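You operate a simulated robot arm through the tools that you are given. There is no shell and no other tool.

You run a simulated robot arm. Do the job below in one go: nothing can be reset, and whatever is moved stays where it is left.

TASK
Free the brake, set the tape spool in the winder and wind all the tape on.
Fine: the spool goes back; brake on again. Set down upright: tape spool. Where these are worked on the way, their far stop is far enough and under half their travel is too little: winder brake.

Only the result counts: the job must be done as asked and must still hold three seconds after the hand-in. Knocking over, shifting, dropping, spilling or breaking anything else fails it.

THE ROBOT
A 6-joint arm with a two-finger parallel gripper, fixed in place. Base frame: the origin is at the foot of the arm, x ahead of it, y to its left, z up; the work surface is at about z = 880. Lengths are in mm, angles in degrees, forces in N, time in s.
With the tool pointing down near the work surface it reaches from about 360 to 760 mm from the base axis. Its first joint turns from -66.0 to 66.0 degrees. Payload 2.45 kg.
Tool frame: the origin (TCP) lies between the finger pads and is the grasp point; the fingertips stand 24 mm ahead of it; z points along the fingers, y is the line along which they close. The gripper opens to 68 mm. The fingers are 17 mm wide and 10 mm thick; the gripper's body (40 by 70 mm) begins 41 mm behind the TCP.
Orientation is that of the tool frame in the base frame, as [roll, pitch, yaw] about the fixed x, y, z axes, in that order (R = Rz(yaw) Ry(pitch) Rx(roll)). With the fingers straight down and closing along the base's y, the tool's x points along the base's -x, its y along +y and its z along -z.

THE INTERFACE
- The arm moves only by the tool send_rows. Its arguments are lists of equal length, an entry for each row: "delta_rot": the turn, a rotation vector about the base's x, y, z in degrees, a list of three; "slide": the shift along the base's x, y, z in mm, a list of three; "claw": the closure, from 0 (fully open) to 1 (shut). In form: {"delta_rot": [[ax, ay, az], ...], "slide": [[x, y, z], ...], "claw": [claw, ...]}. A call has 1 to 20 rows; each row shifts and turns the commanded pose from where the row before left it. Each row takes 0.2 s and may step no farther than 50 mm and 8.6 degrees from the row before; otherwise, or with a gripper value out of range, the whole call is refused. Where a pose cannot be reached the arm comes as near as it can. A force on the tool above 40 N (or 10 N above the force at the start of the call, whichever is more), or a blocked arm, ends the call early, and 0.2 s more pass. Each finger travels about 108 mm/s and halts on what it meets, pressing with about 33 N; the grip force reading is that of the motor and also rises with nothing between the fingers. The clock runs only during rows and for 0.2 s after the last one: add rows that do not move to give the fingers time. The reply holds the time, the measured pose of the TCP, the force on the tool along the base axes, the opening and the grip force, in the units named above and with some noise, with the torque about the TCP (base axes, N m) and any sound that the robot's microphone picked up.
- Cameras (640 x 400 px; columns grow to the right, rows downward): "scene" is fixed at [159.4, 409.3, 1446.1]; the picture's right is [-0.66, -0.75, 0.00], its down [-0.52, 0.46, -0.72] and it looks along [0.54, -0.47, -0.70] (base axes); focal length 330 px, centre (320, 200). "wrist" rides on the gripper at [84, 11, -75] in the tool frame; the picture's right is [-0.13, 0.99, 0.00], its down [-0.60, -0.08, -0.79] and it looks along [-0.79, -0.10, 0.61] (tool axes); focal length 251 px, centre (320, 200). There is no depth. A picture from a camera that has moved, and an enlarged one, comes with that camera's place and axes in the base frame and with its lens. The place of the scene camera against the robot may be out by one fixed shift of up to 25 mm in any direction.
- capture(camera): a new picture of that camera. No time passes.
- enlarge(camera, box): a new picture of the part [left, top, right, bottom] of that camera's present view, enlarged. No time passes.
- sign_off(): hands the job in; it is judged then, once.

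Places have to be worked out from the pictures, the camera data and where the tool is seen. Open the gripper and draw the arm clear of the work before you hand the job in, unless the task says otherwise.

The tools are called after "Request:" by a JSON object that holds its "api" and its "payload". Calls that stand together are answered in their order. send_rows: Moves the arm, as the interface text tells. Its arguments: {"type":"object","properties":{"delta_rot":{"type":"array","items":{"type":"array","items":{"type":"number"}}},"slide":{"type":"array","items":{"type":"array","items":{"type":"number"}}},"claw":{"type":"array","items":{"type":"number"}}},"required":["delta_rot","slide","claw"]} The other tools are called the same way: capture (camera) takes a picture; enlarge (camera, box) takes an enlarged picture of a part of a camera's view; sign_off () hands the job in.

At the start:

```text
time: 0.0
ee_pos: [392.2, 166.0, 1175.8]
ee_rot: [-180.0, -0.1, -180.0]
contact_force: [0.3, -0.9, -0.2]
torque: [0.02, 0.0, 0.01]
gripper_width: 68.2
finger_force: 0.1
```

scene: 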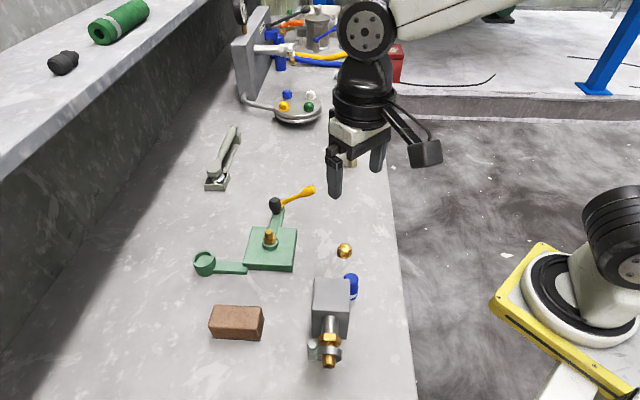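
wrist: 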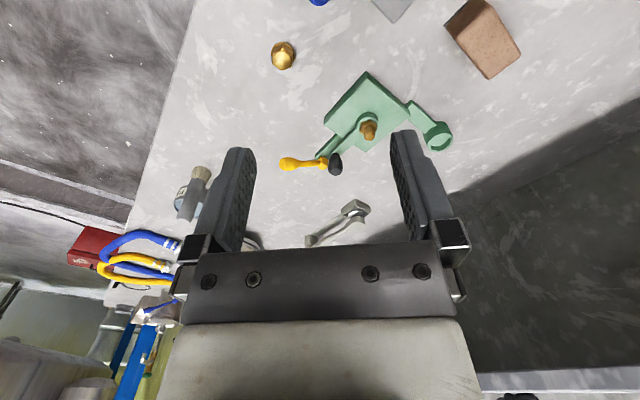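

I'll look closely at the winder and the surrounding objects before moving anything.

Request:
{"api": "enlarge", "payload": {"camera": "scene", "box": [180, 170, 380, 295]}}

Request:
{"api": "enlarge", "payload": {"camera": "scene", "box": [190, 240, 390, 380]}}

Request:
{"api": "enlarge", "payload": {"camera": "wrist", "box": [240, 0, 540, 190]}}

Request:
{"api": "enlarge", "payload": {"camera": "scene", "box": [200, 0, 420, 140]}}

```text
3.20 times, centred on (280, 232) of scene
camera zoom: at [159.4, 409.3, 1446.1], right [-0.66, -0.75, 0.0], down [-0.52, 0.46, -0.72], along [0.54, -0.47, -0.7], focal length 1055 px, centre (448, 96)
```

zoom: 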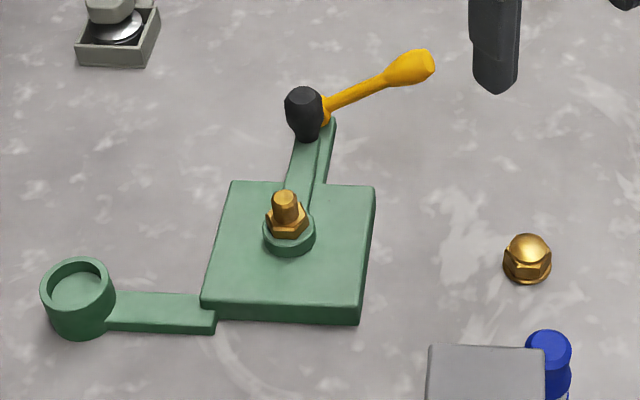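

```text
2.86 times, centred on (290, 310) of scene
camera zoom: at [159.4, 409.3, 1446.1], right [-0.66, -0.75, 0.0], down [-0.52, 0.46, -0.72], along [0.54, -0.47, -0.7], focal length 942 px, centre (406, -114)
```

zoom: 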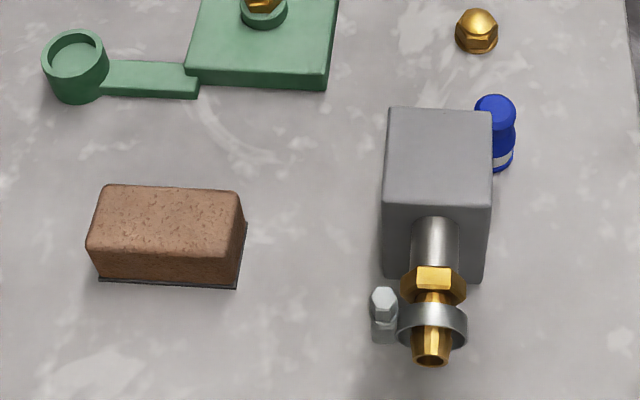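

```text
2.11 times, centred on (390, 95) of wrist
camera zoom: at [306.3, 175.9, 1250.7], right [0.13, 0.99, 0.0], down [0.61, -0.08, 0.79], along [0.79, -0.1, -0.61], focal length 529 px, centre (173, 421)
```

zoom: 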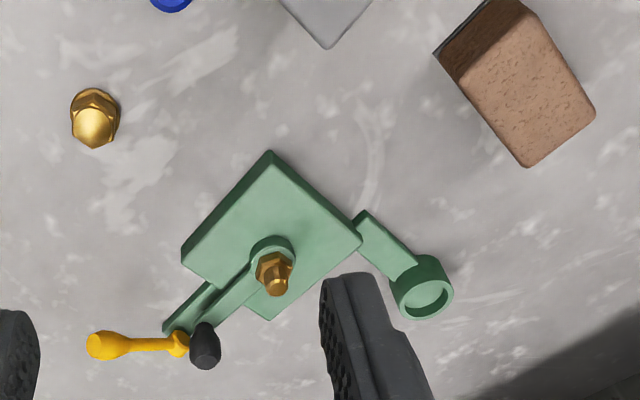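

```text
2.86 times, centred on (310, 70) of scene
camera zoom: at [159.4, 409.3, 1446.1], right [-0.66, -0.75, 0.0], down [-0.52, 0.46, -0.72], along [0.54, -0.47, -0.7], focal length 942 px, centre (349, 571)
```

zoom: 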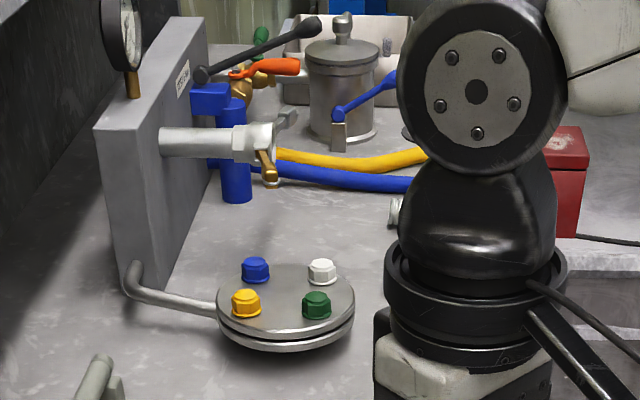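

The green device looks like the winder, with a crank, a yellow lever and a cup. I'll look for the spool and read the other candidates more closely.

Request:
{"api": "enlarge", "payload": {"camera": "wrist", "box": [60, 140, 280, 280]}}

Request:
{"api": "enlarge", "payload": {"camera": "wrist", "box": [260, 130, 400, 260]}}

Request:
{"api": "enlarge", "payload": {"camera": "scene", "box": [300, 120, 420, 200]}}

Request:
{"api": "enlarge", "payload": {"camera": "scene", "box": [190, 110, 260, 200]}}

Request:
{"api": "enlarge", "payload": {"camera": "scene", "box": [30, 0, 190, 100]}}

```text
2.86 times, centred on (170, 210) of wrist
camera zoom: at [306.3, 175.9, 1250.7], right [0.13, 0.99, 0.0], down [0.61, -0.08, 0.79], along [0.79, -0.1, -0.61], focal length 718 px, centre (749, 171)
```

zoom: 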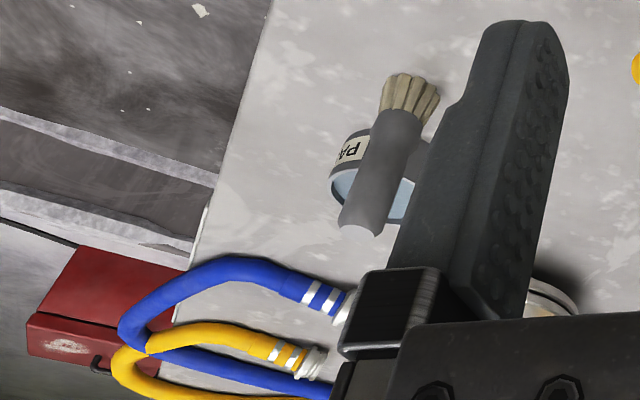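

```text
3.08 times, centred on (330, 195) of wrist
camera zoom: at [306.3, 175.9, 1250.7], right [0.13, 0.99, 0.0], down [0.61, -0.08, 0.79], along [0.79, -0.1, -0.61], focal length 774 px, centre (289, 215)
```

zoom: 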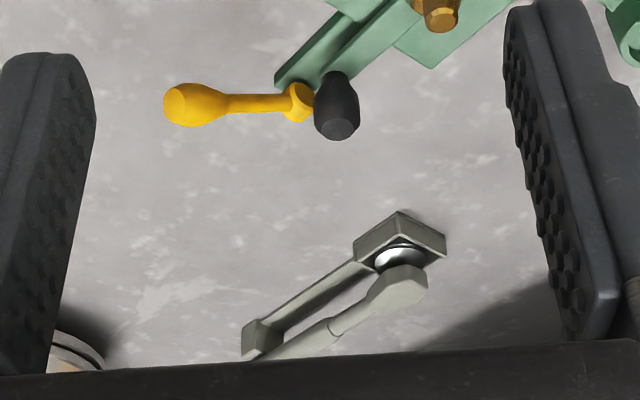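

```text
5.00 times, centred on (360, 160) of scene
camera zoom: at [159.4, 409.3, 1446.1], right [-0.66, -0.75, 0.0], down [-0.52, 0.46, -0.72], along [0.54, -0.47, -0.7], focal length 1648 px, centre (120, 400)
```

zoom: 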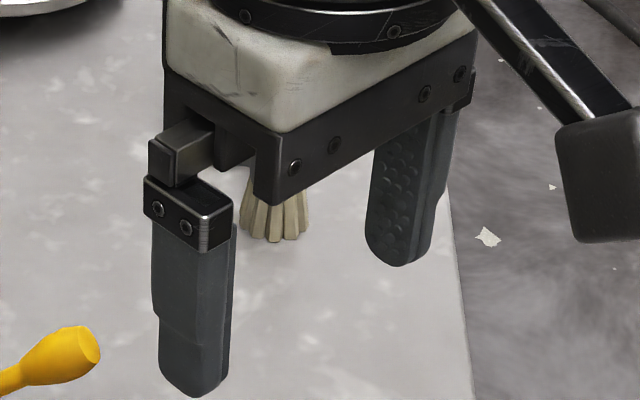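

```text
4.44 times, centred on (225, 155) of scene
camera zoom: at [159.4, 409.3, 1446.1], right [-0.66, -0.75, 0.0], down [-0.52, 0.46, -0.72], along [0.54, -0.47, -0.7], focal length 1465 px, centre (742, 400)
```

zoom: 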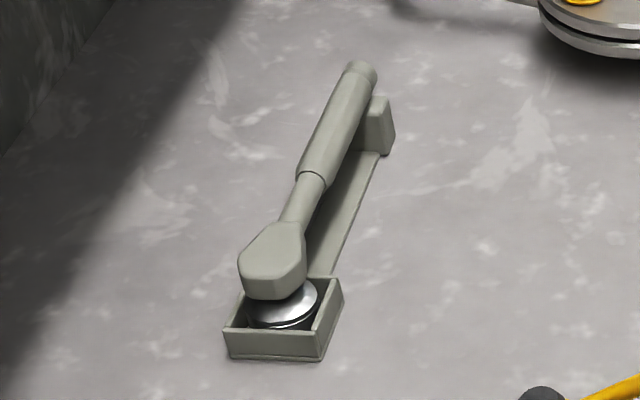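

```text
4.00 times, centred on (110, 50) of scene
camera zoom: at [159.4, 409.3, 1446.1], right [-0.66, -0.75, 0.0], down [-0.52, 0.46, -0.72], along [0.54, -0.47, -0.7], focal length 1319 px, centre (1160, 800)
```

zoom: 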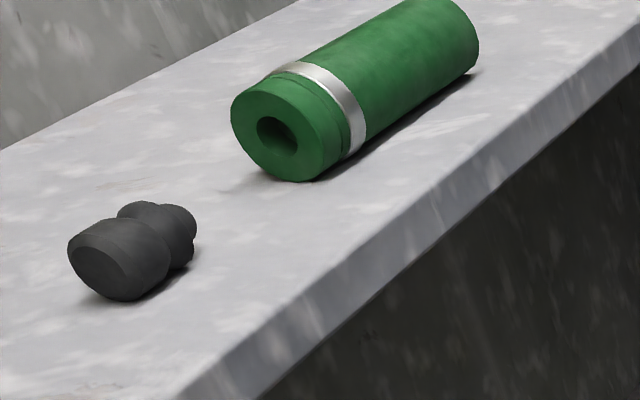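

The spool is not obvious yet; the blue item by the grey block is a candidate, and lies nearly under the hand. I'll raise and tilt the hand so the wrist camera sees that area.

Request:
{"api": "send_rows", "payload": {"delta_rot": [[0, 8, 0], [0, 8, 0], [0, 8, 0], [0, 8, 0]], "slide": [[0, 0, 20], [0, 0, 20], [0, 0, 20], [0, 0, 20]], "claw": [0, 0, 0, 0]}}

Request:
{"api": "capture", "payload": {"camera": "wrist"}}

Request:
{"api": "capture", "payload": {"camera": "scene"}}

```text
time: 1.0
ee_pos: [392.3, 166.9, 1254.6]
ee_rot: [-179.9, -32.2, 180.0]
contact_force: [0.1, -0.2, 0.3]
torque: [0.03, 0.04, 0.04]
gripper_width: 68.1
finger_force: 0.0
```

```text
taken
camera wrist: at [358.9, 177.0, 1362.7], right [0.11, 0.99, -0.07], down [0.93, -0.08, 0.35], along [0.34, -0.1, -0.93], focal length 251 px, centre (320, 200)
```

wrist: 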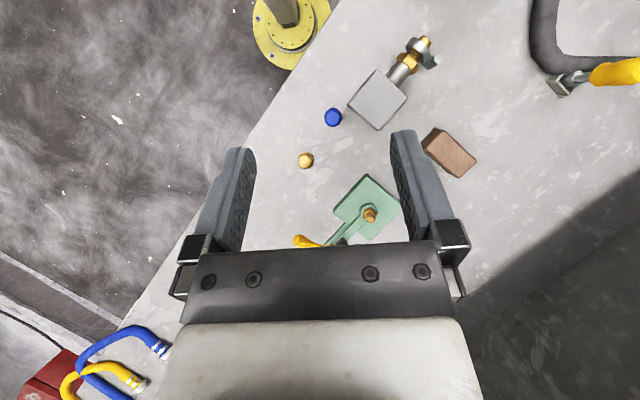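

```text
taken
```

scene: 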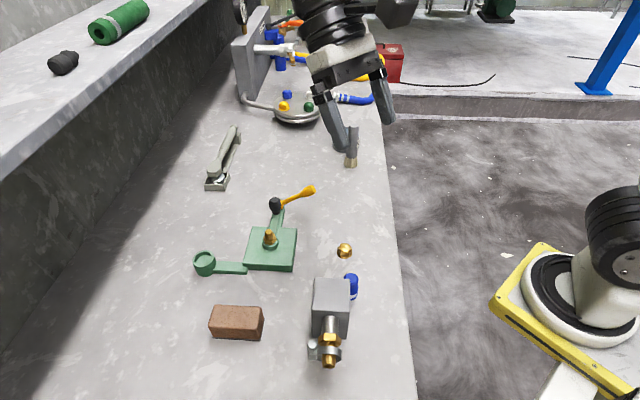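

Request:
{"api": "enlarge", "payload": {"camera": "wrist", "box": [290, 30, 450, 130]}}

Request:
{"api": "enlarge", "payload": {"camera": "wrist", "box": [500, 0, 640, 110]}}

Request:
{"api": "enlarge", "payload": {"camera": "wrist", "box": [290, 140, 430, 250]}}

Request:
{"api": "enlarge", "payload": {"camera": "scene", "box": [300, 110, 400, 180]}}

Request:
{"api": "enlarge", "payload": {"camera": "scene", "box": [330, 230, 380, 310]}}

```text
4.00 times, centred on (370, 80) of wrist
camera zoom: at [358.9, 177.0, 1362.7], right [0.11, 0.99, -0.07], down [0.93, -0.08, 0.35], along [0.34, -0.1, -0.93], focal length 1006 px, centre (120, 680)
```

zoom: 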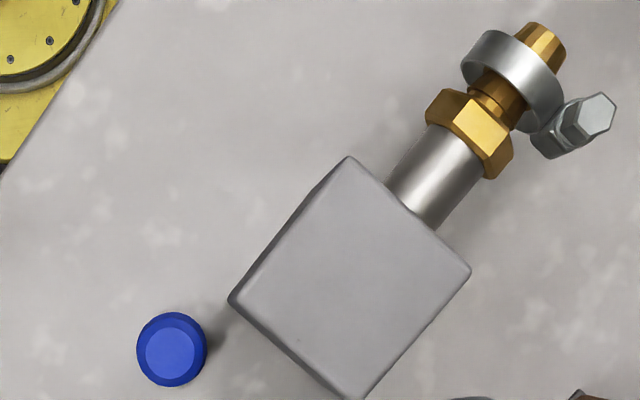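

```text
3.64 times, centred on (570, 55) of wrist
camera zoom: at [358.9, 177.0, 1362.7], right [0.11, 0.99, -0.07], down [0.93, -0.08, 0.35], along [0.34, -0.1, -0.93], focal length 914 px, centre (-589, 727)
```

zoom: 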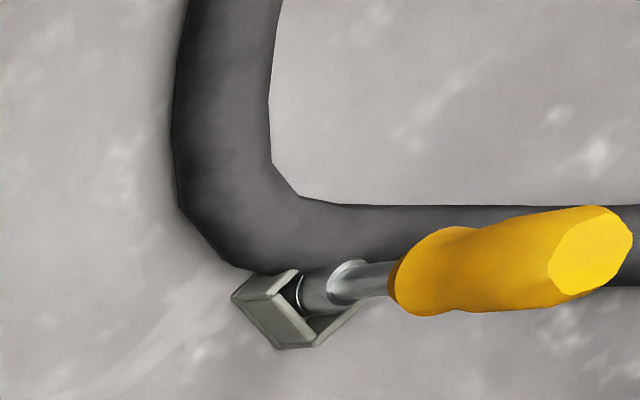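

```text
3.64 times, centred on (360, 195) of wrist
camera zoom: at [358.9, 177.0, 1362.7], right [0.11, 0.99, -0.07], down [0.93, -0.08, 0.35], along [0.34, -0.1, -0.93], focal length 914 px, centre (174, 218)
```

zoom: 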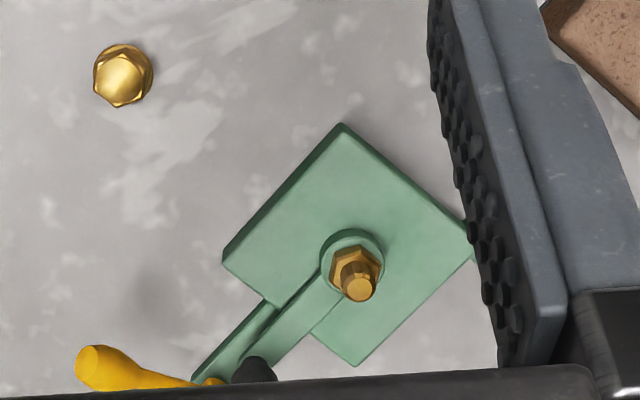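

```text
5.71 times, centred on (350, 145) of scene
camera zoom: at [159.4, 409.3, 1446.1], right [-0.66, -0.75, 0.0], down [-0.52, 0.46, -0.72], along [0.54, -0.47, -0.7], focal length 1884 px, centre (149, 514)
```

zoom: 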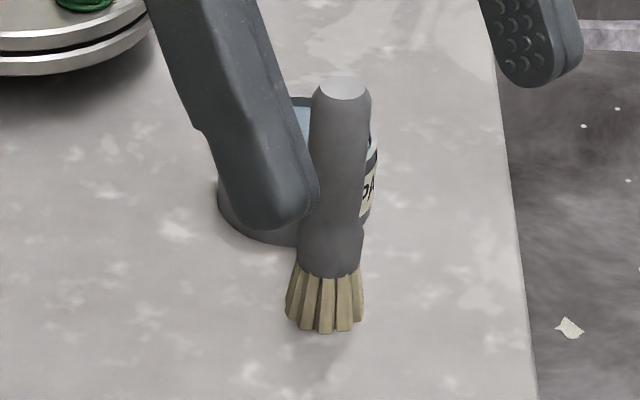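

```text
5.00 times, centred on (355, 270) of scene
camera zoom: at [159.4, 409.3, 1446.1], right [-0.66, -0.75, 0.0], down [-0.52, 0.46, -0.72], along [0.54, -0.47, -0.7], focal length 1648 px, centre (145, -150)
```

zoom: 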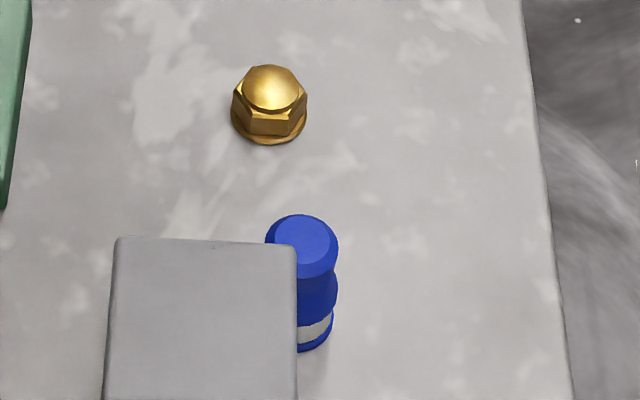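

The blue waisted object with a white band looks like the spool. I'll swing the hand round to the low-y side and look at it more closely from there.

Request:
{"api": "send_rows", "payload": {"delta_rot": [[0, -8, 0], [0, -8, 0], [0, -8, 0], [0, -8, 0], [0, 0, 8.18], [0, 0, 8.18], [0, 0, 8.18], [0, 0, 8.18], [0, 0, 8.18], [0, 0, 8.18], [0, 0, 8.18], [0, 0, 8.18], [0, 0, 8.18], [0, 0, 8.18], [0, 0, 8.18]], "slide": [[0, 0, -20], [0, 0, -20], [0, 0, -20], [0, 0, -20], [-2, -11, -15], [-2, -11, -15], [-2, -11, -15], [-2, -11, -15], [-2, -11, -15], [-2, -11, -15], [-2, -11, -15], [-2, -11, -15], [-2, -11, -15], [-2, -11, -15], [-2, -11, -15]], "claw": [0, 0, 0, 0, 0, 0, 0, 0, 0, 0, 0, 0, 0, 0, 0]}}

Request:
{"api": "capture", "payload": {"camera": "wrist"}}

Request:
{"api": "capture", "payload": {"camera": "scene"}}

```text
time: 4.2
ee_pos: [367.5, 44.0, 1010.4]
ee_rot: [-180.0, -0.1, -89.9]
contact_force: [0.1, -0.2, 0.0]
torque: [-0.01, 0.0, 0.01]
gripper_width: 68.0
finger_force: 0.0
```

```text
taken
camera wrist: at [356.4, -39.8, 1085.2], right [-0.99, 0.13, 0.0], down [0.08, 0.61, 0.79], along [0.1, 0.79, -0.61], focal length 251 px, centre (320, 200)
```

wrist: 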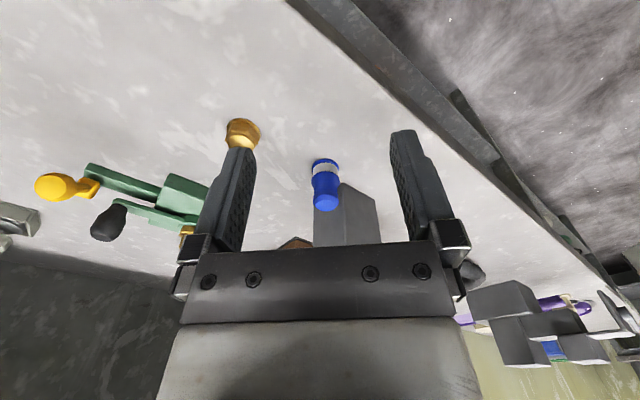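

```text
taken
```

scene: 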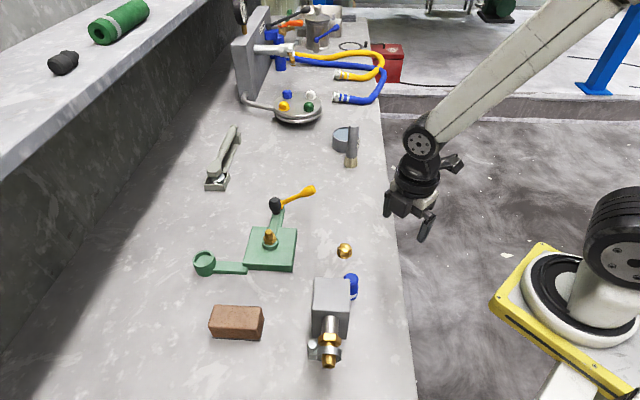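

Request:
{"api": "enlarge", "payload": {"camera": "wrist", "box": [285, 140, 365, 220]}}

Request:
{"api": "enlarge", "payload": {"camera": "wrist", "box": [20, 130, 220, 260]}}

Request:
{"api": "enlarge", "payload": {"camera": "scene", "box": [310, 10, 420, 180]}}

```text
5.00 times, centred on (325, 180) of wrist
camera zoom: at [356.4, -39.8, 1085.2], right [-0.99, 0.13, 0.0], down [0.08, 0.61, 0.79], along [0.1, 0.79, -0.61], focal length 1257 px, centre (295, 300)
```

zoom: 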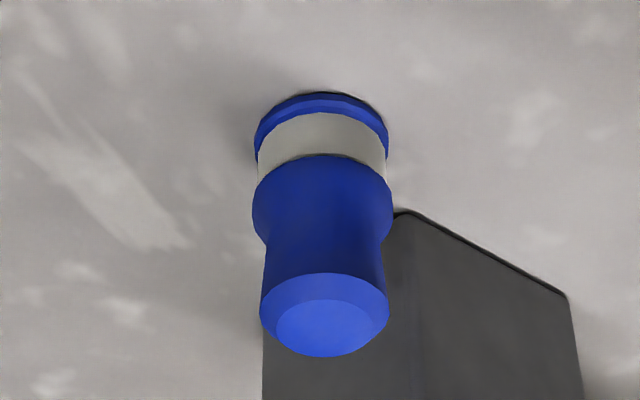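

```text
3.08 times, centred on (120, 195) of wrist
camera zoom: at [356.4, -39.8, 1085.2], right [-0.99, 0.13, 0.0], down [0.08, 0.61, 0.79], along [0.1, 0.79, -0.61], focal length 774 px, centre (935, 215)
```

zoom: 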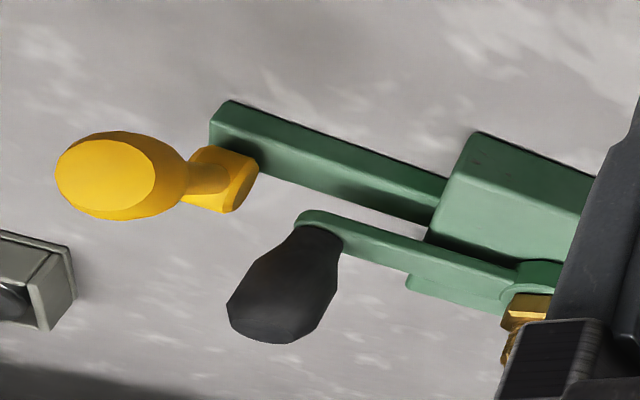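

```text
2.35 times, centred on (365, 95) of scene
camera zoom: at [159.3, 409.3, 1446.1], right [-0.66, -0.75, 0.0], down [-0.52, 0.46, -0.72], along [0.54, -0.47, -0.7], focal length 776 px, centre (214, 447)
```

zoom: 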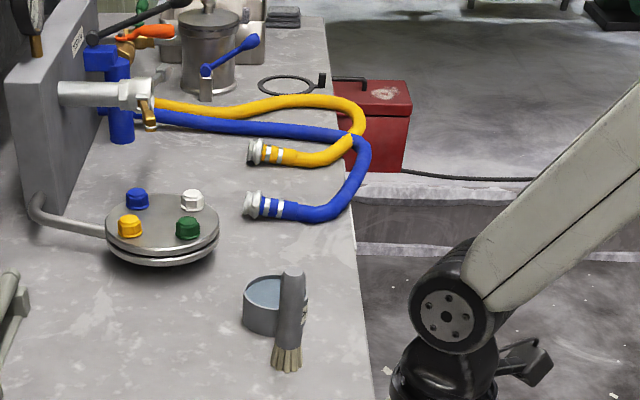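

The blue piece is a handled spool carrying a white tape band, standing upright on the table. Next I look at the winder (crank, brake lever, cup) from this side.

Request:
{"api": "send_rows", "payload": {"delta_rot": [[0, 0, 0], [0, 0, 0], [0, 0, 0], [0, 0, 0], [0, 0, 0], [0, 0, 0]], "slide": [[0, 0, 40], [40, 10, 0], [40, 10, 0], [40, 10, 0], [40, 10, 0], [40, 10, 0]], "claw": [0, 0, 0, 0, 0, 0]}}

Request:
{"api": "capture", "payload": {"camera": "wrist"}}

Request:
{"api": "enlarge", "payload": {"camera": "wrist", "box": [240, 0, 440, 240]}}

```text
time: 5.6
ee_pos: [572.6, 95.7, 1051.7]
ee_rot: [-179.9, -0.2, -90.0]
contact_force: [0.1, 0.7, -1.0]
torque: [-0.03, 0.01, 0.04]
gripper_width: 68.0
finger_force: 0.1
```

```text
taken
camera wrist: at [560.0, 10.3, 1126.1], right [-0.99, 0.13, 0.0], down [0.08, 0.61, 0.79], along [0.1, 0.79, -0.61], focal length 251 px, centre (320, 200)
```

wrist: 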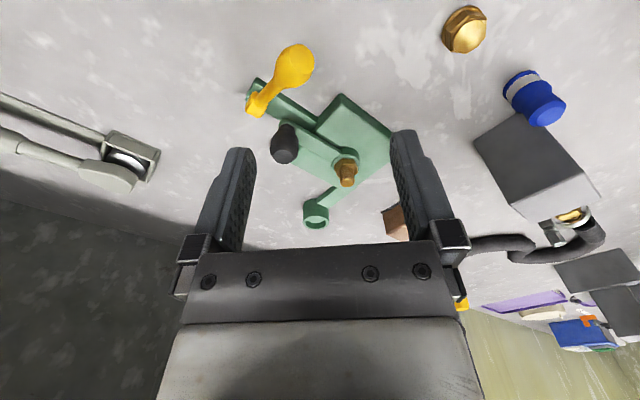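

```text
1.67 times, centred on (340, 120) of wrist
camera zoom: at [560.0, 10.3, 1126.1], right [-0.99, 0.13, 0.0], down [0.08, 0.61, 0.79], along [0.1, 0.79, -0.61], focal length 419 px, centre (287, 333)
```

zoom: 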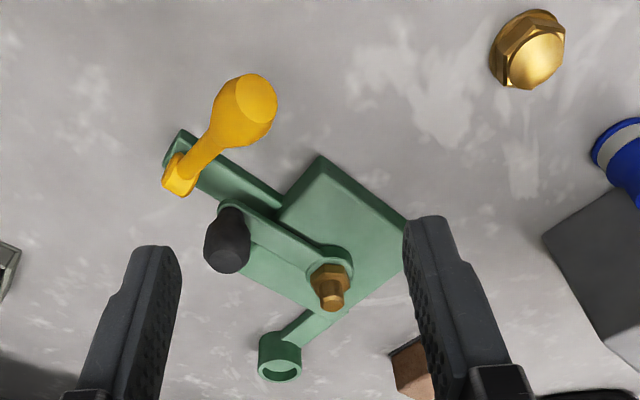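

The yellow lever appears hinged on a horizontal axis at the end of the base arm (hub near (640,140,905), handle end near (581,83,954)). I zoom in to refine these positions.

Request:
{"api": "enlarge", "payload": {"camera": "wrist", "box": [230, 30, 330, 130]}}

Request:
{"api": "enlarge", "payload": {"camera": "wrist", "box": [260, 90, 400, 230]}}

Request:
{"api": "enlarge", "payload": {"camera": "scene", "box": [255, 170, 325, 230]}}

Request:
{"api": "enlarge", "payload": {"camera": "scene", "box": [185, 225, 305, 285]}}

```text
4.00 times, centred on (280, 80) of wrist
camera zoom: at [560.0, 10.3, 1126.1], right [-0.99, 0.13, 0.0], down [0.08, 0.61, 0.79], along [0.1, 0.79, -0.61], focal length 1006 px, centre (480, 680)
```

zoom: 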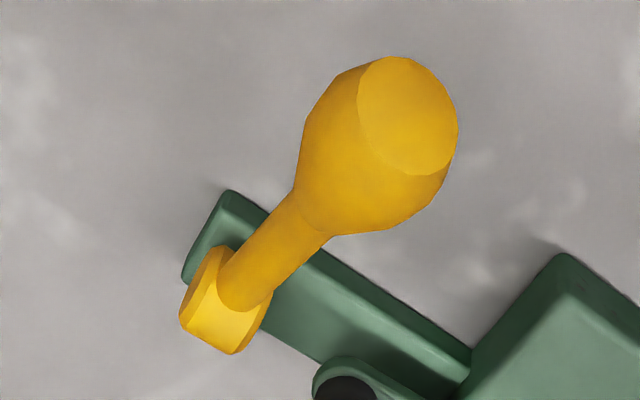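

```text
2.86 times, centred on (330, 160) of wrist
camera zoom: at [560.0, 10.3, 1126.1], right [-0.99, 0.13, 0.0], down [0.08, 0.61, 0.79], along [0.1, 0.79, -0.61], focal length 718 px, centre (291, 314)
```

zoom: 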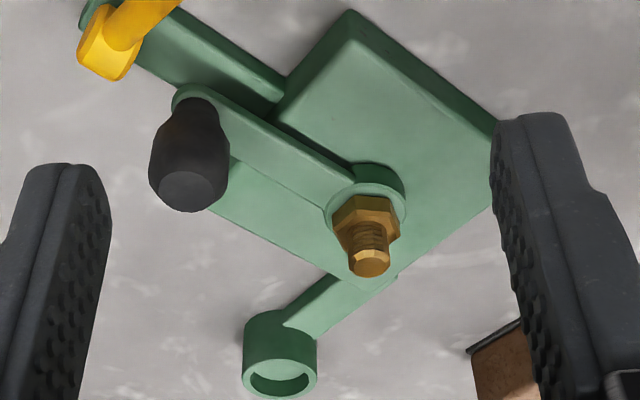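

```text
6.67 times, centred on (290, 200) of scene
camera zoom: at [159.3, 409.3, 1446.1], right [-0.66, -0.75, 0.0], down [-0.52, 0.46, -0.72], along [0.54, -0.47, -0.7], focal length 2198 px, centre (520, 200)
```

zoom: 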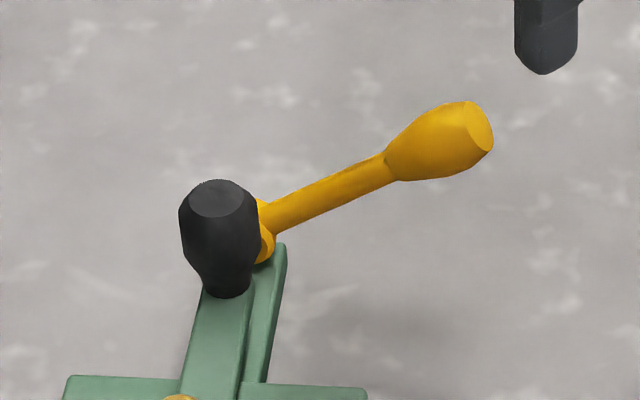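

```text
5.33 times, centred on (245, 255) of scene
camera zoom: at [159.3, 409.3, 1446.1], right [-0.66, -0.75, 0.0], down [-0.52, 0.46, -0.72], along [0.54, -0.47, -0.7], focal length 1758 px, centre (720, -93)
```

zoom: 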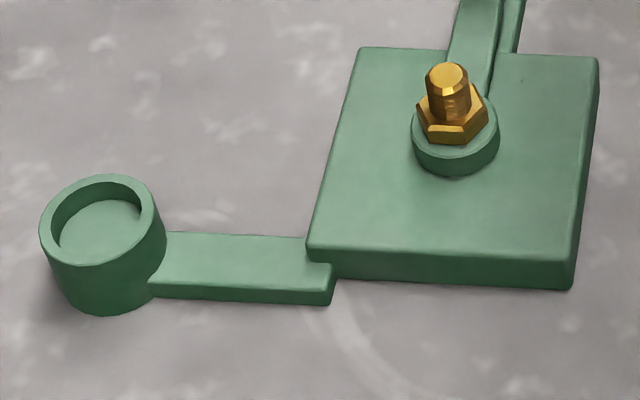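

The lever pivots about the arm's horizontal axis and now leans about 30° above horizontal toward −x−y. I'll line the fingers up over the handle with the closing direction along the pivot axis and check before descending.

Request:
{"api": "send_rows", "payload": {"delta_rot": [[0, 0, -7.5], [0, 0, -7.5], [0, 0, -7.5], [0, 0, -7.5], [0, 0, -7.5], [0, 0, -7.5]], "slide": [[4, 0, 0], [4, 0, -5], [4, 0, -10], [4, 0, -10], [4, 0, -10], [0, 0, -10]], "claw": [0, 0, 0, 0, 0, 0]}}

Request:
{"api": "capture", "payload": {"camera": "wrist"}}

Request:
{"api": "enlarge", "payload": {"camera": "scene", "box": [220, 120, 360, 230]}}

```text
time: 7.0
ee_pos: [589.6, 94.9, 1004.6]
ee_rot: [180.0, -0.1, -135.2]
contact_force: [-0.2, 0.2, -0.9]
torque: [0.0, -0.03, -0.02]
gripper_width: 67.9
finger_force: 0.1
```

```text
taken
camera wrist: at [521.0, 42.1, 1080.0], right [-0.61, 0.8, 0.0], down [0.49, 0.37, 0.79], along [0.63, 0.48, -0.61], focal length 251 px, centre (320, 200)
```

wrist: 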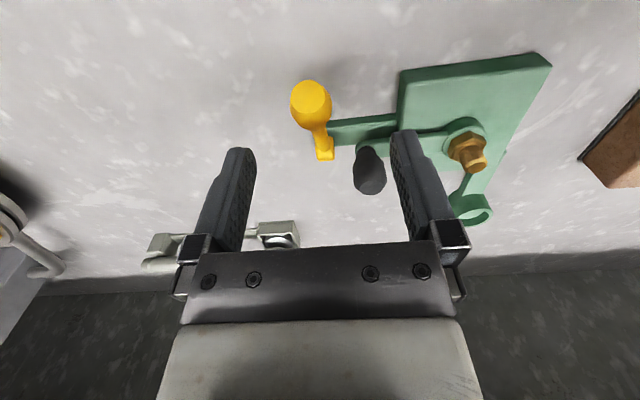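

```text
3.64 times, centred on (290, 175) of scene
camera zoom: at [159.4, 409.3, 1446.1], right [-0.66, -0.75, 0.0], down [-0.52, 0.46, -0.72], along [0.54, -0.47, -0.7], focal length 1199 px, centre (429, 291)
```

zoom: 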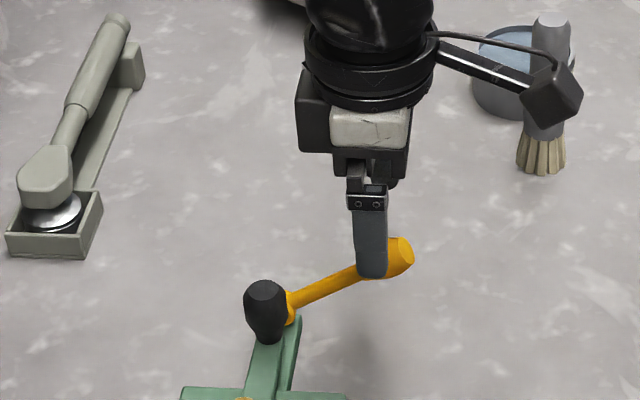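

Three views agree: hub about (640,140,905), handle end about (582,83,954), swinging in the 45° plane. I descend onto the handle and close on it.

Request:
{"api": "send_rows", "payload": {"delta_rot": [[0, 0, 0], [0, 0, 0], [0, 0, 0], [0, 0, 0], [0, 0, 0], [0, 0, 0], [0, 0, 0]], "slide": [[4, 0, -20], [0, 0, -20], [0, 0, -20], [0, 0, 0], [0, 0, 0], [0, 0, 0], [0, 0, 0]], "claw": [0, 0, 0, 0.3, 0.6, 0.7, 0.7]}}

Request:
{"api": "enlarge", "payload": {"camera": "scene", "box": [220, 120, 360, 230]}}

Request:
{"api": "capture", "payload": {"camera": "wrist"}}

```text
time: 8.6
ee_pos: [594.4, 92.6, 946.8]
ee_rot: [-180.0, -0.2, -135.1]
contact_force: [4.1, -3.8, -2.3]
torque: [0.1, 0.03, 0.05]
gripper_width: 24.9
finger_force: 3.0
```

```text
3.64 times, centred on (290, 175) of scene
camera zoom: at [159.5, 409.2, 1446.1], right [-0.66, -0.75, 0.0], down [-0.52, 0.46, -0.72], along [0.54, -0.47, -0.7], focal length 1199 px, centre (429, 291)
```

zoom: 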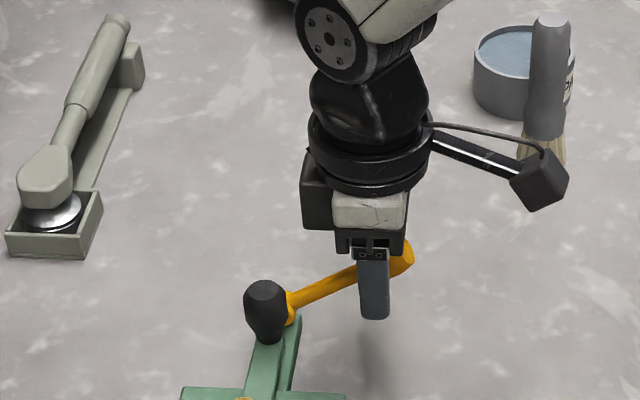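

```text
taken
camera wrist: at [525.2, 41.5, 1021.0], right [-0.61, 0.79, 0.0], down [0.48, 0.37, 0.79], along [0.63, 0.48, -0.61], focal length 251 px, centre (320, 200)
```

wrist: 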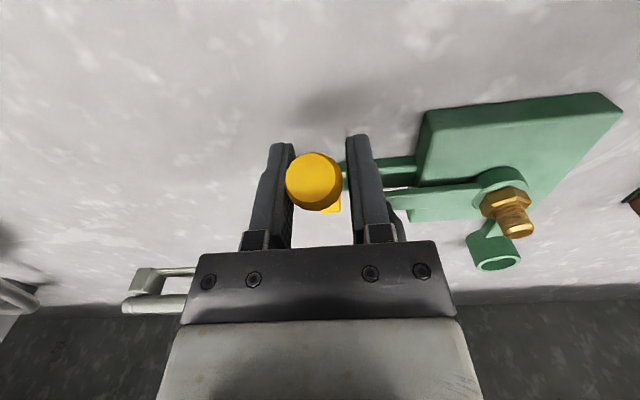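

The handle is between the pads at about 25 mm. I grip it firmly and try the lever upward in a small arc about the hub, watching forces.

Request:
{"api": "send_rows", "payload": {"delta_rot": [[0, 0, 0], [0, 0, 0], [0, 0, 0], [0, 0, 0], [0, 0, 0], [0, 0, 0]], "slide": [[0.5, -0.5, 0], [0, 0, 0], [0, 0, 0], [1.5, 1.5, 3.5], [1.5, 1.5, 3.5], [2, 2, 3.3]], "claw": [0.8, 1, 1, 1, 1, 1]}}

Request:
{"api": "enlarge", "payload": {"camera": "scene", "box": [220, 120, 360, 230]}}

```text
time: 10.0
ee_pos: [599.8, 98.6, 956.9]
ee_rot: [180.0, -0.1, -135.0]
contact_force: [11.8, -18.1, -11.0]
torque: [-0.37, 0.58, 0.18]
gripper_width: 21.6
finger_force: 38.4
```

```text
3.64 times, centred on (290, 175) of scene
camera zoom: at [159.9, 408.8, 1446.2], right [-0.66, -0.75, 0.0], down [-0.52, 0.46, -0.71], along [0.54, -0.47, -0.7], focal length 1199 px, centre (429, 291)
```

zoom: 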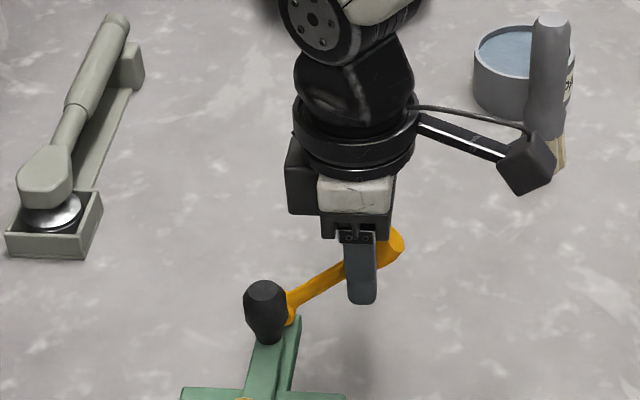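

The lever is following upward (now about 42°), with some sideways load from a slight lateral offset. I correct that and carry on up the arc.

Request:
{"api": "send_rows", "payload": {"delta_rot": [[0, 0, 0], [0, 0, 0], [0, 0, 0], [0, 0, 0], [0, 0, 0], [0, 0, 0], [0, 0, 0], [0, 0, 0], [0, 0, 0]], "slide": [[1.5, -1.5, 0], [3.4, 3.4, 4.8], [3.6, 3.6, 4.4], [3.9, 3.9, 3.9], [4.1, 4.1, 3.5], [4.3, 4.3, 2.9], [4.5, 4.5, 2.4], [4.6, 4.6, 1.8], [4.7, 4.7, 1.2]], "claw": [1, 1, 1, 1, 1, 1, 1, 1, 1]}}

Request:
{"api": "enlarge", "payload": {"camera": "scene", "box": [220, 120, 360, 230]}}

```text
time: 12.0
ee_pos: [636.1, 131.9, 982.9]
ee_rot: [-179.8, 0.4, -135.1]
contact_force: [0.9, 0.3, -0.7]
torque: [0.02, -0.01, -0.01]
gripper_width: 0.3
finger_force: 23.7
```

```text
3.64 times, centred on (290, 175) of scene
camera zoom: at [159.4, 409.3, 1446.1], right [-0.66, -0.75, 0.0], down [-0.52, 0.46, -0.72], along [0.54, -0.47, -0.7], focal length 1199 px, centre (429, 291)
```

zoom: 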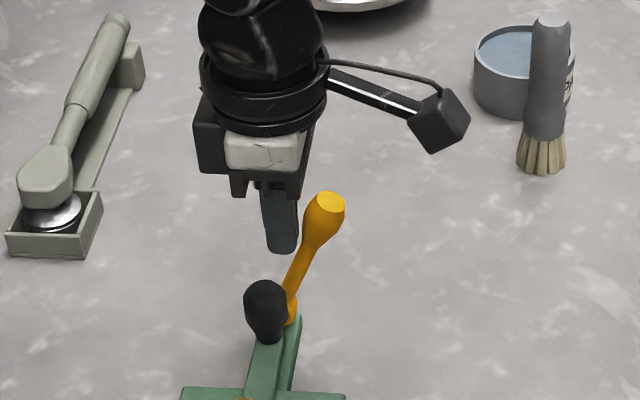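

The handle slipped out as it neared vertical; the lever stayed at a steep angle. I check where it stands with the wrist camera.

Request:
{"api": "capture", "payload": {"camera": "wrist"}}

Request:
{"api": "enlarge", "payload": {"camera": "scene", "box": [255, 150, 325, 220]}}

```text
taken
camera wrist: at [566.5, 79.5, 1057.1], right [-0.61, 0.79, 0.0], down [0.48, 0.37, 0.8], along [0.63, 0.48, -0.6], focal length 251 px, centre (320, 200)
```

wrist: 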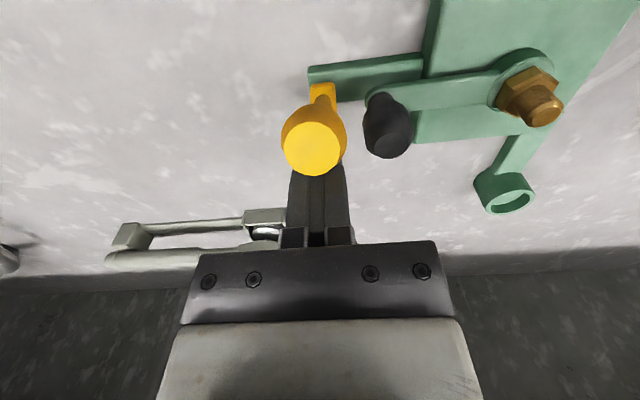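

```text
5.71 times, centred on (290, 185) of scene
camera zoom: at [159.4, 409.3, 1446.1], right [-0.66, -0.75, 0.0], down [-0.52, 0.46, -0.72], along [0.54, -0.47, -0.7], focal length 1884 px, centre (491, 286)
```

zoom: 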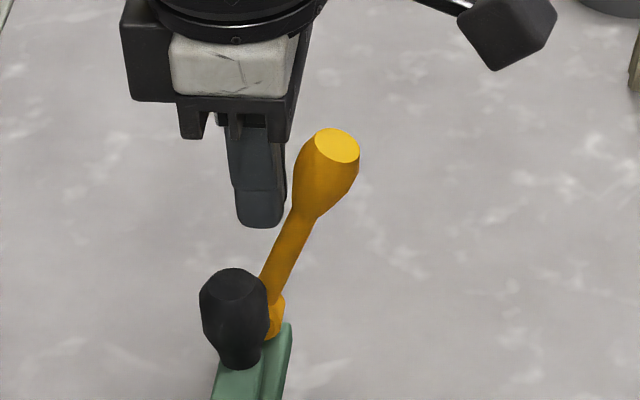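

The lever stands at roughly 65° elevation. I lift over it, come down on its −x−y side with closed fingers, to push it on and see if it still travels.

Request:
{"api": "send_rows", "payload": {"delta_rot": [[0, 0, 0], [0, 0, 0], [0, 0, 0], [0, 0, 0], [0, 0, 0], [0, 0, 0], [0, 0, 0]], "slide": [[0, 0, 30], [0, 0, 30], [-24, -20, 0], [-24, -20, 0], [0, 0, -20], [0, 0, -20], [0, 0, -18]], "claw": [1, 1, 1, 1, 1, 1, 1]}}

Request:
{"api": "capture", "payload": {"camera": "wrist"}}

Request:
{"api": "enlarge", "payload": {"camera": "scene", "box": [220, 120, 360, 230]}}

```text
time: 13.6
ee_pos: [586.0, 88.9, 984.0]
ee_rot: [-180.0, -0.1, -135.1]
contact_force: [0.5, 0.5, -0.5]
torque: [0.0, -0.01, 0.0]
gripper_width: 0.1
finger_force: 23.8
```

```text
taken
camera wrist: at [517.8, 37.4, 1057.6], right [-0.61, 0.79, 0.0], down [0.48, 0.37, 0.79], along [0.63, 0.48, -0.61], focal length 251 px, centre (320, 200)
```

wrist: 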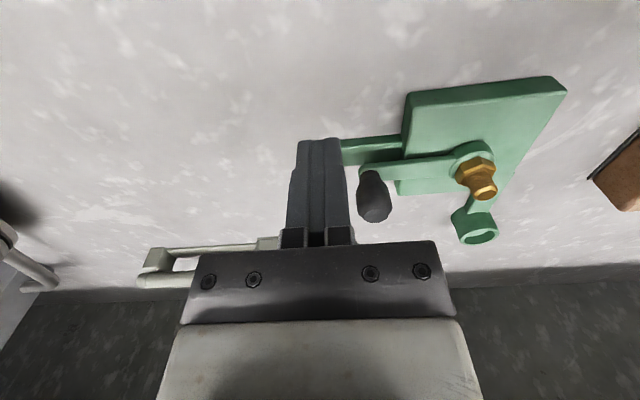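

```text
3.64 times, centred on (290, 175) of scene
camera zoom: at [159.4, 409.3, 1446.1], right [-0.66, -0.75, 0.0], down [-0.52, 0.46, -0.72], along [0.54, -0.47, -0.7], focal length 1199 px, centre (429, 291)
```

zoom: 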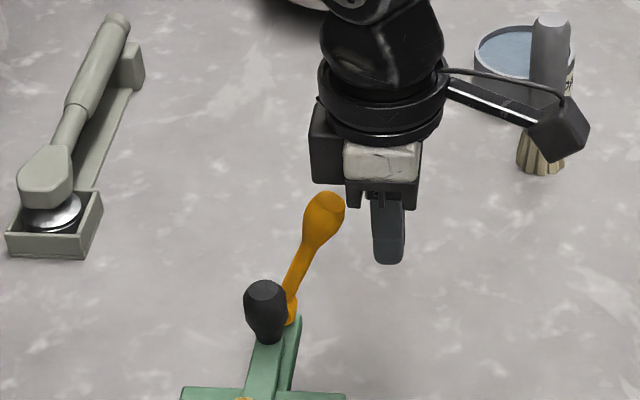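

Fingers are behind the handle. I now push it towards +x+y in small steps; a hard stop will cut the call short.

Request:
{"api": "send_rows", "payload": {"delta_rot": [[0, 0, 0], [0, 0, 0], [0, 0, 0], [0, 0, 0], [0, 0, 0], [0, 0, 0], [0, 0, 0], [0, 0, 0]], "slide": [[7, 4, 0], [5, 5, 0], [4, 4, 0], [4, 4, 0], [4, 4, 0], [4, 4, 0], [4, 4, 0], [4, 4, 0]], "claw": [1, 1, 1, 1, 1, 1, 1, 1]}}

Request:
{"api": "enlarge", "payload": {"camera": "scene", "box": [220, 120, 360, 230]}}

```text
time: 15.4
ee_pos: [622.5, 124.5, 983.7]
ee_rot: [-180.0, -0.1, -135.0]
contact_force: [-1.4, 0.4, 1.9]
torque: [0.0, -0.01, 0.0]
gripper_width: 0.3
finger_force: 24.0
```

```text
3.64 times, centred on (290, 175) of scene
camera zoom: at [159.3, 409.3, 1446.1], right [-0.66, -0.75, 0.0], down [-0.52, 0.46, -0.72], along [0.54, -0.47, -0.7], focal length 1199 px, centre (429, 291)
```

zoom: 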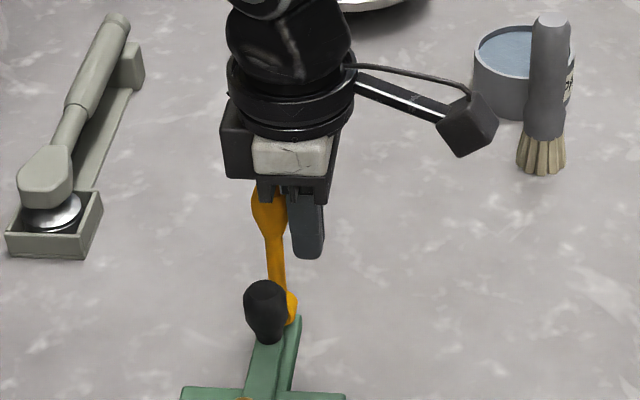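

The lever moves freely with almost no resistance and is now about vertical. I keep pushing toward its far stop.

Request:
{"api": "send_rows", "payload": {"delta_rot": [[0, 0, 0], [0, 0, 0], [0, 0, 0], [0, 0, 0], [0, 0, 0], [0, 0, 0], [0, 0, 0], [0, 0, 0], [0, 0, 0], [0, 0, 0]], "slide": [[4, 4, -1], [4, 4, -1], [4, 4, -1], [4, 4, -1], [4, 4, -1.5], [4, 4, -1.5], [4, 4, -1.5], [4, 4, -1.5], [4, 4, -2], [4, 4, -2]], "claw": [1, 1, 1, 1, 1, 1, 1, 1, 1, 1]}}

Request:
{"api": "enlarge", "payload": {"camera": "scene", "box": [220, 120, 360, 230]}}

Request:
{"api": "capture", "payload": {"camera": "wrist"}}

```text
time: 16.6
ee_pos: [636.7, 139.0, 977.3]
ee_rot: [179.7, -1.1, -135.1]
contact_force: [-9.8, -7.0, 7.1]
torque: [-0.1, 0.22, -0.02]
gripper_width: 0.1
finger_force: 22.8
stopped in row 6: the force on the tool passed its limit at 48 N (the readings are from after the stop); the commanded pose is now the measured one
```

```text
3.64 times, centred on (290, 175) of scene
camera zoom: at [158.9, 409.1, 1446.2], right [-0.66, -0.75, 0.0], down [-0.52, 0.46, -0.72], along [0.54, -0.47, -0.7], focal length 1199 px, centre (429, 291)
```

zoom: 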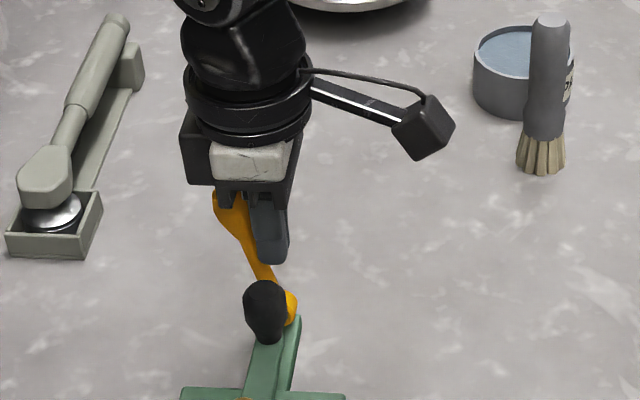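

```text
taken
camera wrist: at [569.7, 87.2, 1054.3], right [-0.61, 0.79, 0.0], down [0.5, 0.38, 0.78], along [0.62, 0.48, -0.63], focal length 251 px, centre (320, 200)
```

wrist: 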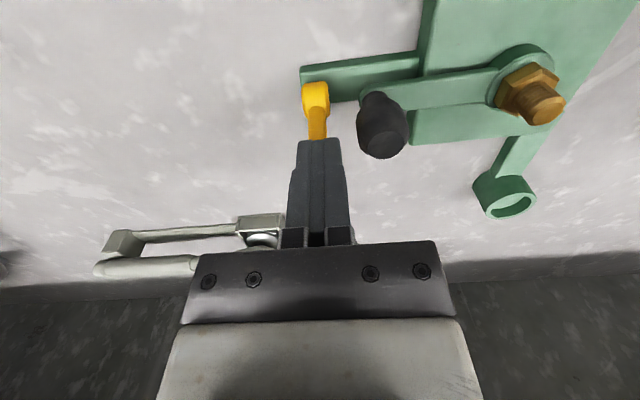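

It met a hard stop at about 110–115°, which should be the brake's free end. I back off, rise clear and confirm the lever stays there.

Request:
{"api": "send_rows", "payload": {"delta_rot": [[0, 0, 0], [0, 0, 0], [0, 0, 0], [0, 0, 0]], "slide": [[-8, -8, 0], [-8, -8, 0], [0, 0, 35], [0, 0, 35]], "claw": [1, 1, 0.5, 0]}}

Request:
{"api": "enlarge", "payload": {"camera": "scene", "box": [220, 120, 360, 230]}}

Request:
{"api": "capture", "payload": {"camera": "wrist"}}

```text
time: 17.6
ee_pos: [621.3, 123.9, 1047.8]
ee_rot: [179.7, -0.9, -135.1]
contact_force: [-0.7, -1.1, -0.3]
torque: [0.01, 0.0, -0.02]
gripper_width: 68.0
finger_force: 0.0
```

```text
3.64 times, centred on (290, 175) of scene
camera zoom: at [159.3, 409.3, 1446.1], right [-0.66, -0.75, 0.0], down [-0.52, 0.46, -0.72], along [0.54, -0.47, -0.7], focal length 1199 px, centre (429, 291)
```

zoom: 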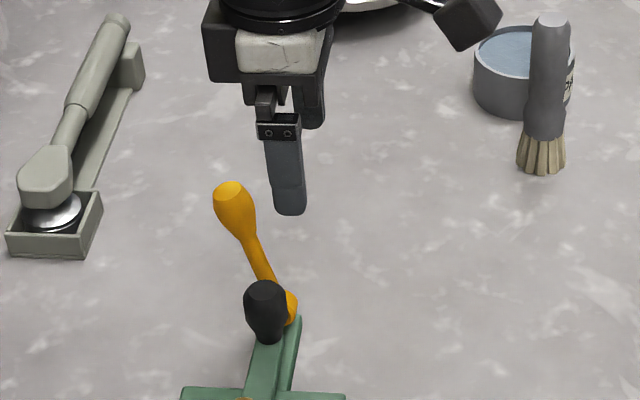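

```text
taken
camera wrist: at [553.7, 72.2, 1124.5], right [-0.61, 0.79, 0.0], down [0.5, 0.38, 0.78], along [0.62, 0.48, -0.62], focal length 251 px, centre (320, 200)
```

wrist: 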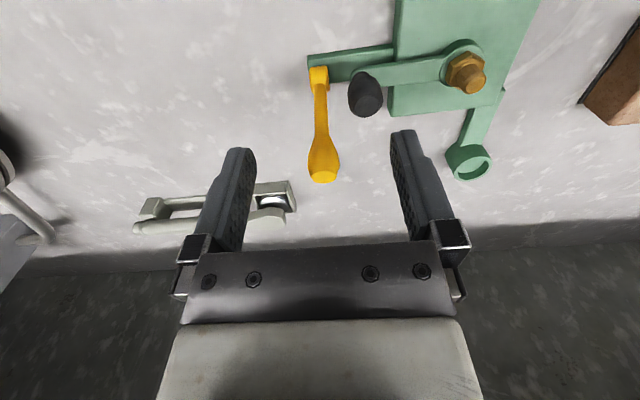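

The lever stays at its far stop (~115°), so the brake is freed. Now I turn the hand to yaw −45° (camera on the side away from the grey block) and approach the spool near (376,168).

Request:
{"api": "send_rows", "payload": {"delta_rot": [[0.43, -0.85, 0], [0, 0, 8.2], [0, 0, 8.2], [0, 0, 8.2], [0, 0, 8.2], [0, 0, 8.2], [0, 0, 8.2], [0, 0, 8.2], [0, 0, 8.2], [0, 0, 8.2], [0, 0, 8.2], [0, 0, 8.2]], "slide": [[0, 0, 20], [-10, 0, 10], [-20, 0, 0], [-20, 0, 0], [-20, 0, 0], [-22, 0, 0], [-22, 0, 0], [-22, 3, 0], [-22, 3, -10], [-22, 3, -15], [-20, 3, -20], [-16, 3, -25]], "claw": [0, 0, 0, 0, 0, 0, 0, 0, 0, 0, 0, 0]}}

Request:
{"api": "capture", "payload": {"camera": "wrist"}}

Request:
{"api": "capture", "payload": {"camera": "scene"}}

```text
time: 20.2
ee_pos: [407.1, 138.9, 1006.0]
ee_rot: [-180.0, 0.1, -44.7]
contact_force: [0.1, 0.1, 0.0]
torque: [0.03, 0.03, 0.0]
gripper_width: 68.1
finger_force: 0.0
```

```text
taken
camera wrist: at [457.2, 71.0, 1080.8], right [-0.79, -0.61, 0.0], down [-0.37, 0.48, 0.79], along [-0.49, 0.63, -0.61], focal length 251 px, centre (320, 200)
```

wrist: 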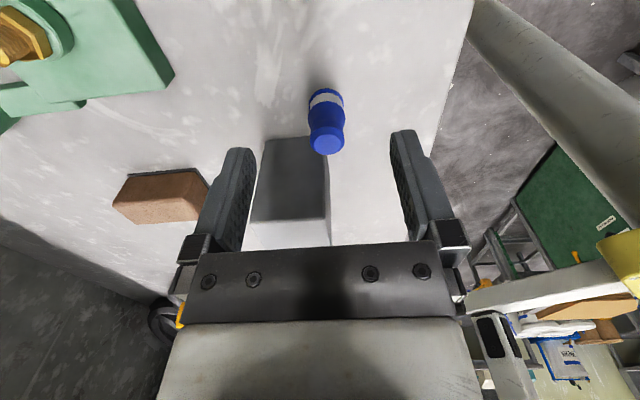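

```text
taken
```

scene: 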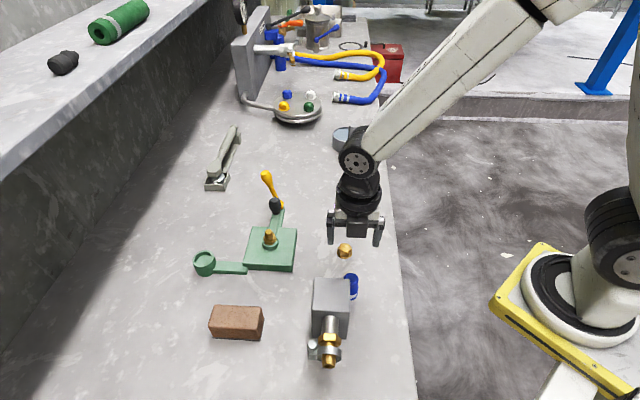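

Request:
{"api": "enlarge", "payload": {"camera": "wrist", "box": [270, 60, 380, 180]}}

```text
3.33 times, centred on (325, 120) of wrist
camera zoom: at [457.2, 71.0, 1080.8], right [-0.79, -0.61, 0.0], down [-0.37, 0.48, 0.79], along [-0.49, 0.63, -0.61], focal length 838 px, centre (303, 467)
```

zoom: 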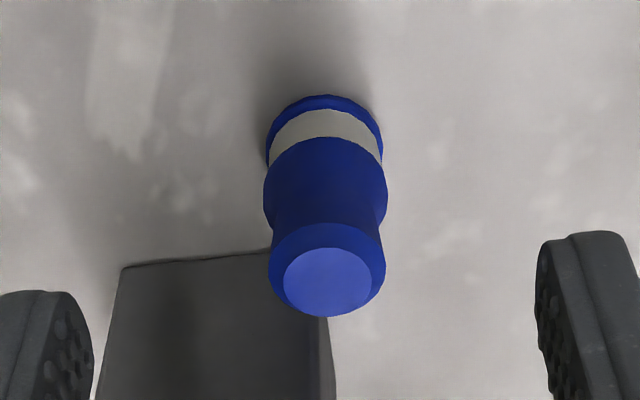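

Spool axis works out at about (377,164), top near z 934, knob about 26 mm and body about 30 mm wide. I move over it, descend with the fingers straddling the knob, and close gently.

Request:
{"api": "send_rows", "payload": {"delta_rot": [[0, 0, 0], [0, 0, 0], [0, 0, 0], [0, 0, 0], [0, 0, 0], [0, 0, 0], [0, 0, 0]], "slide": [[-15, 12.7, 0], [-15, 12.7, -14], [0, 0, -20], [0, 0, -20], [0, 0, -14], [0, 0, -8], [0, 0, 0]], "claw": [0, 0, 0, 0, 0, 0, 0.4]}}

Request:
{"api": "capture", "payload": {"camera": "wrist"}}

Request:
{"api": "enlarge", "payload": {"camera": "scene", "box": [290, 200, 410, 300]}}

```text
time: 21.6
ee_pos: [375.9, 163.9, 938.8]
ee_rot: [-179.9, -0.1, -44.7]
contact_force: [-9.3, -6.5, 21.2]
torque: [1.05, 0.14, 0.48]
gripper_width: 67.9
finger_force: 0.1
stopped in row 6: the force on the tool passed its limit at 72 N (the readings are from after the stop); the commanded pose is now the measured one
```

```text
taken
camera wrist: at [426.5, 95.9, 1013.7], right [-0.79, -0.61, 0.0], down [-0.38, 0.48, 0.79], along [-0.49, 0.63, -0.61], focal length 251 px, centre (320, 200)
```

wrist: 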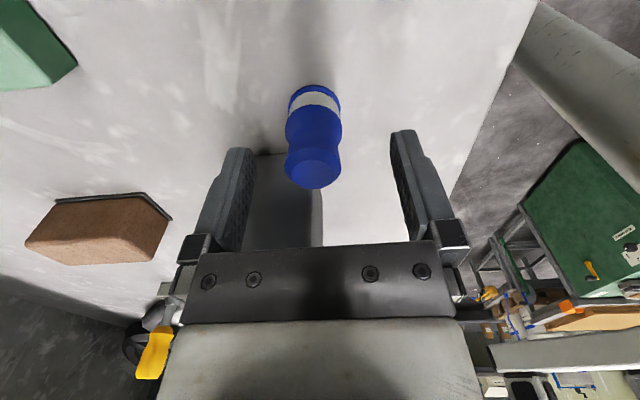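

```text
4.00 times, centred on (350, 250) of scene
camera zoom: at [158.8, 409.0, 1446.3], right [-0.66, -0.75, 0.0], down [-0.52, 0.46, -0.72], along [0.54, -0.47, -0.7], focal length 1319 px, centre (200, 0)
```

zoom: 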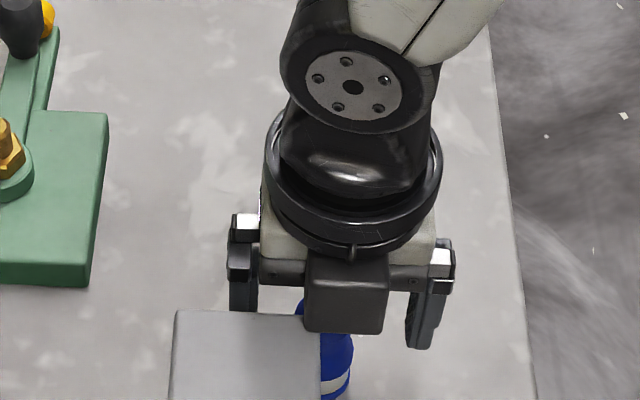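

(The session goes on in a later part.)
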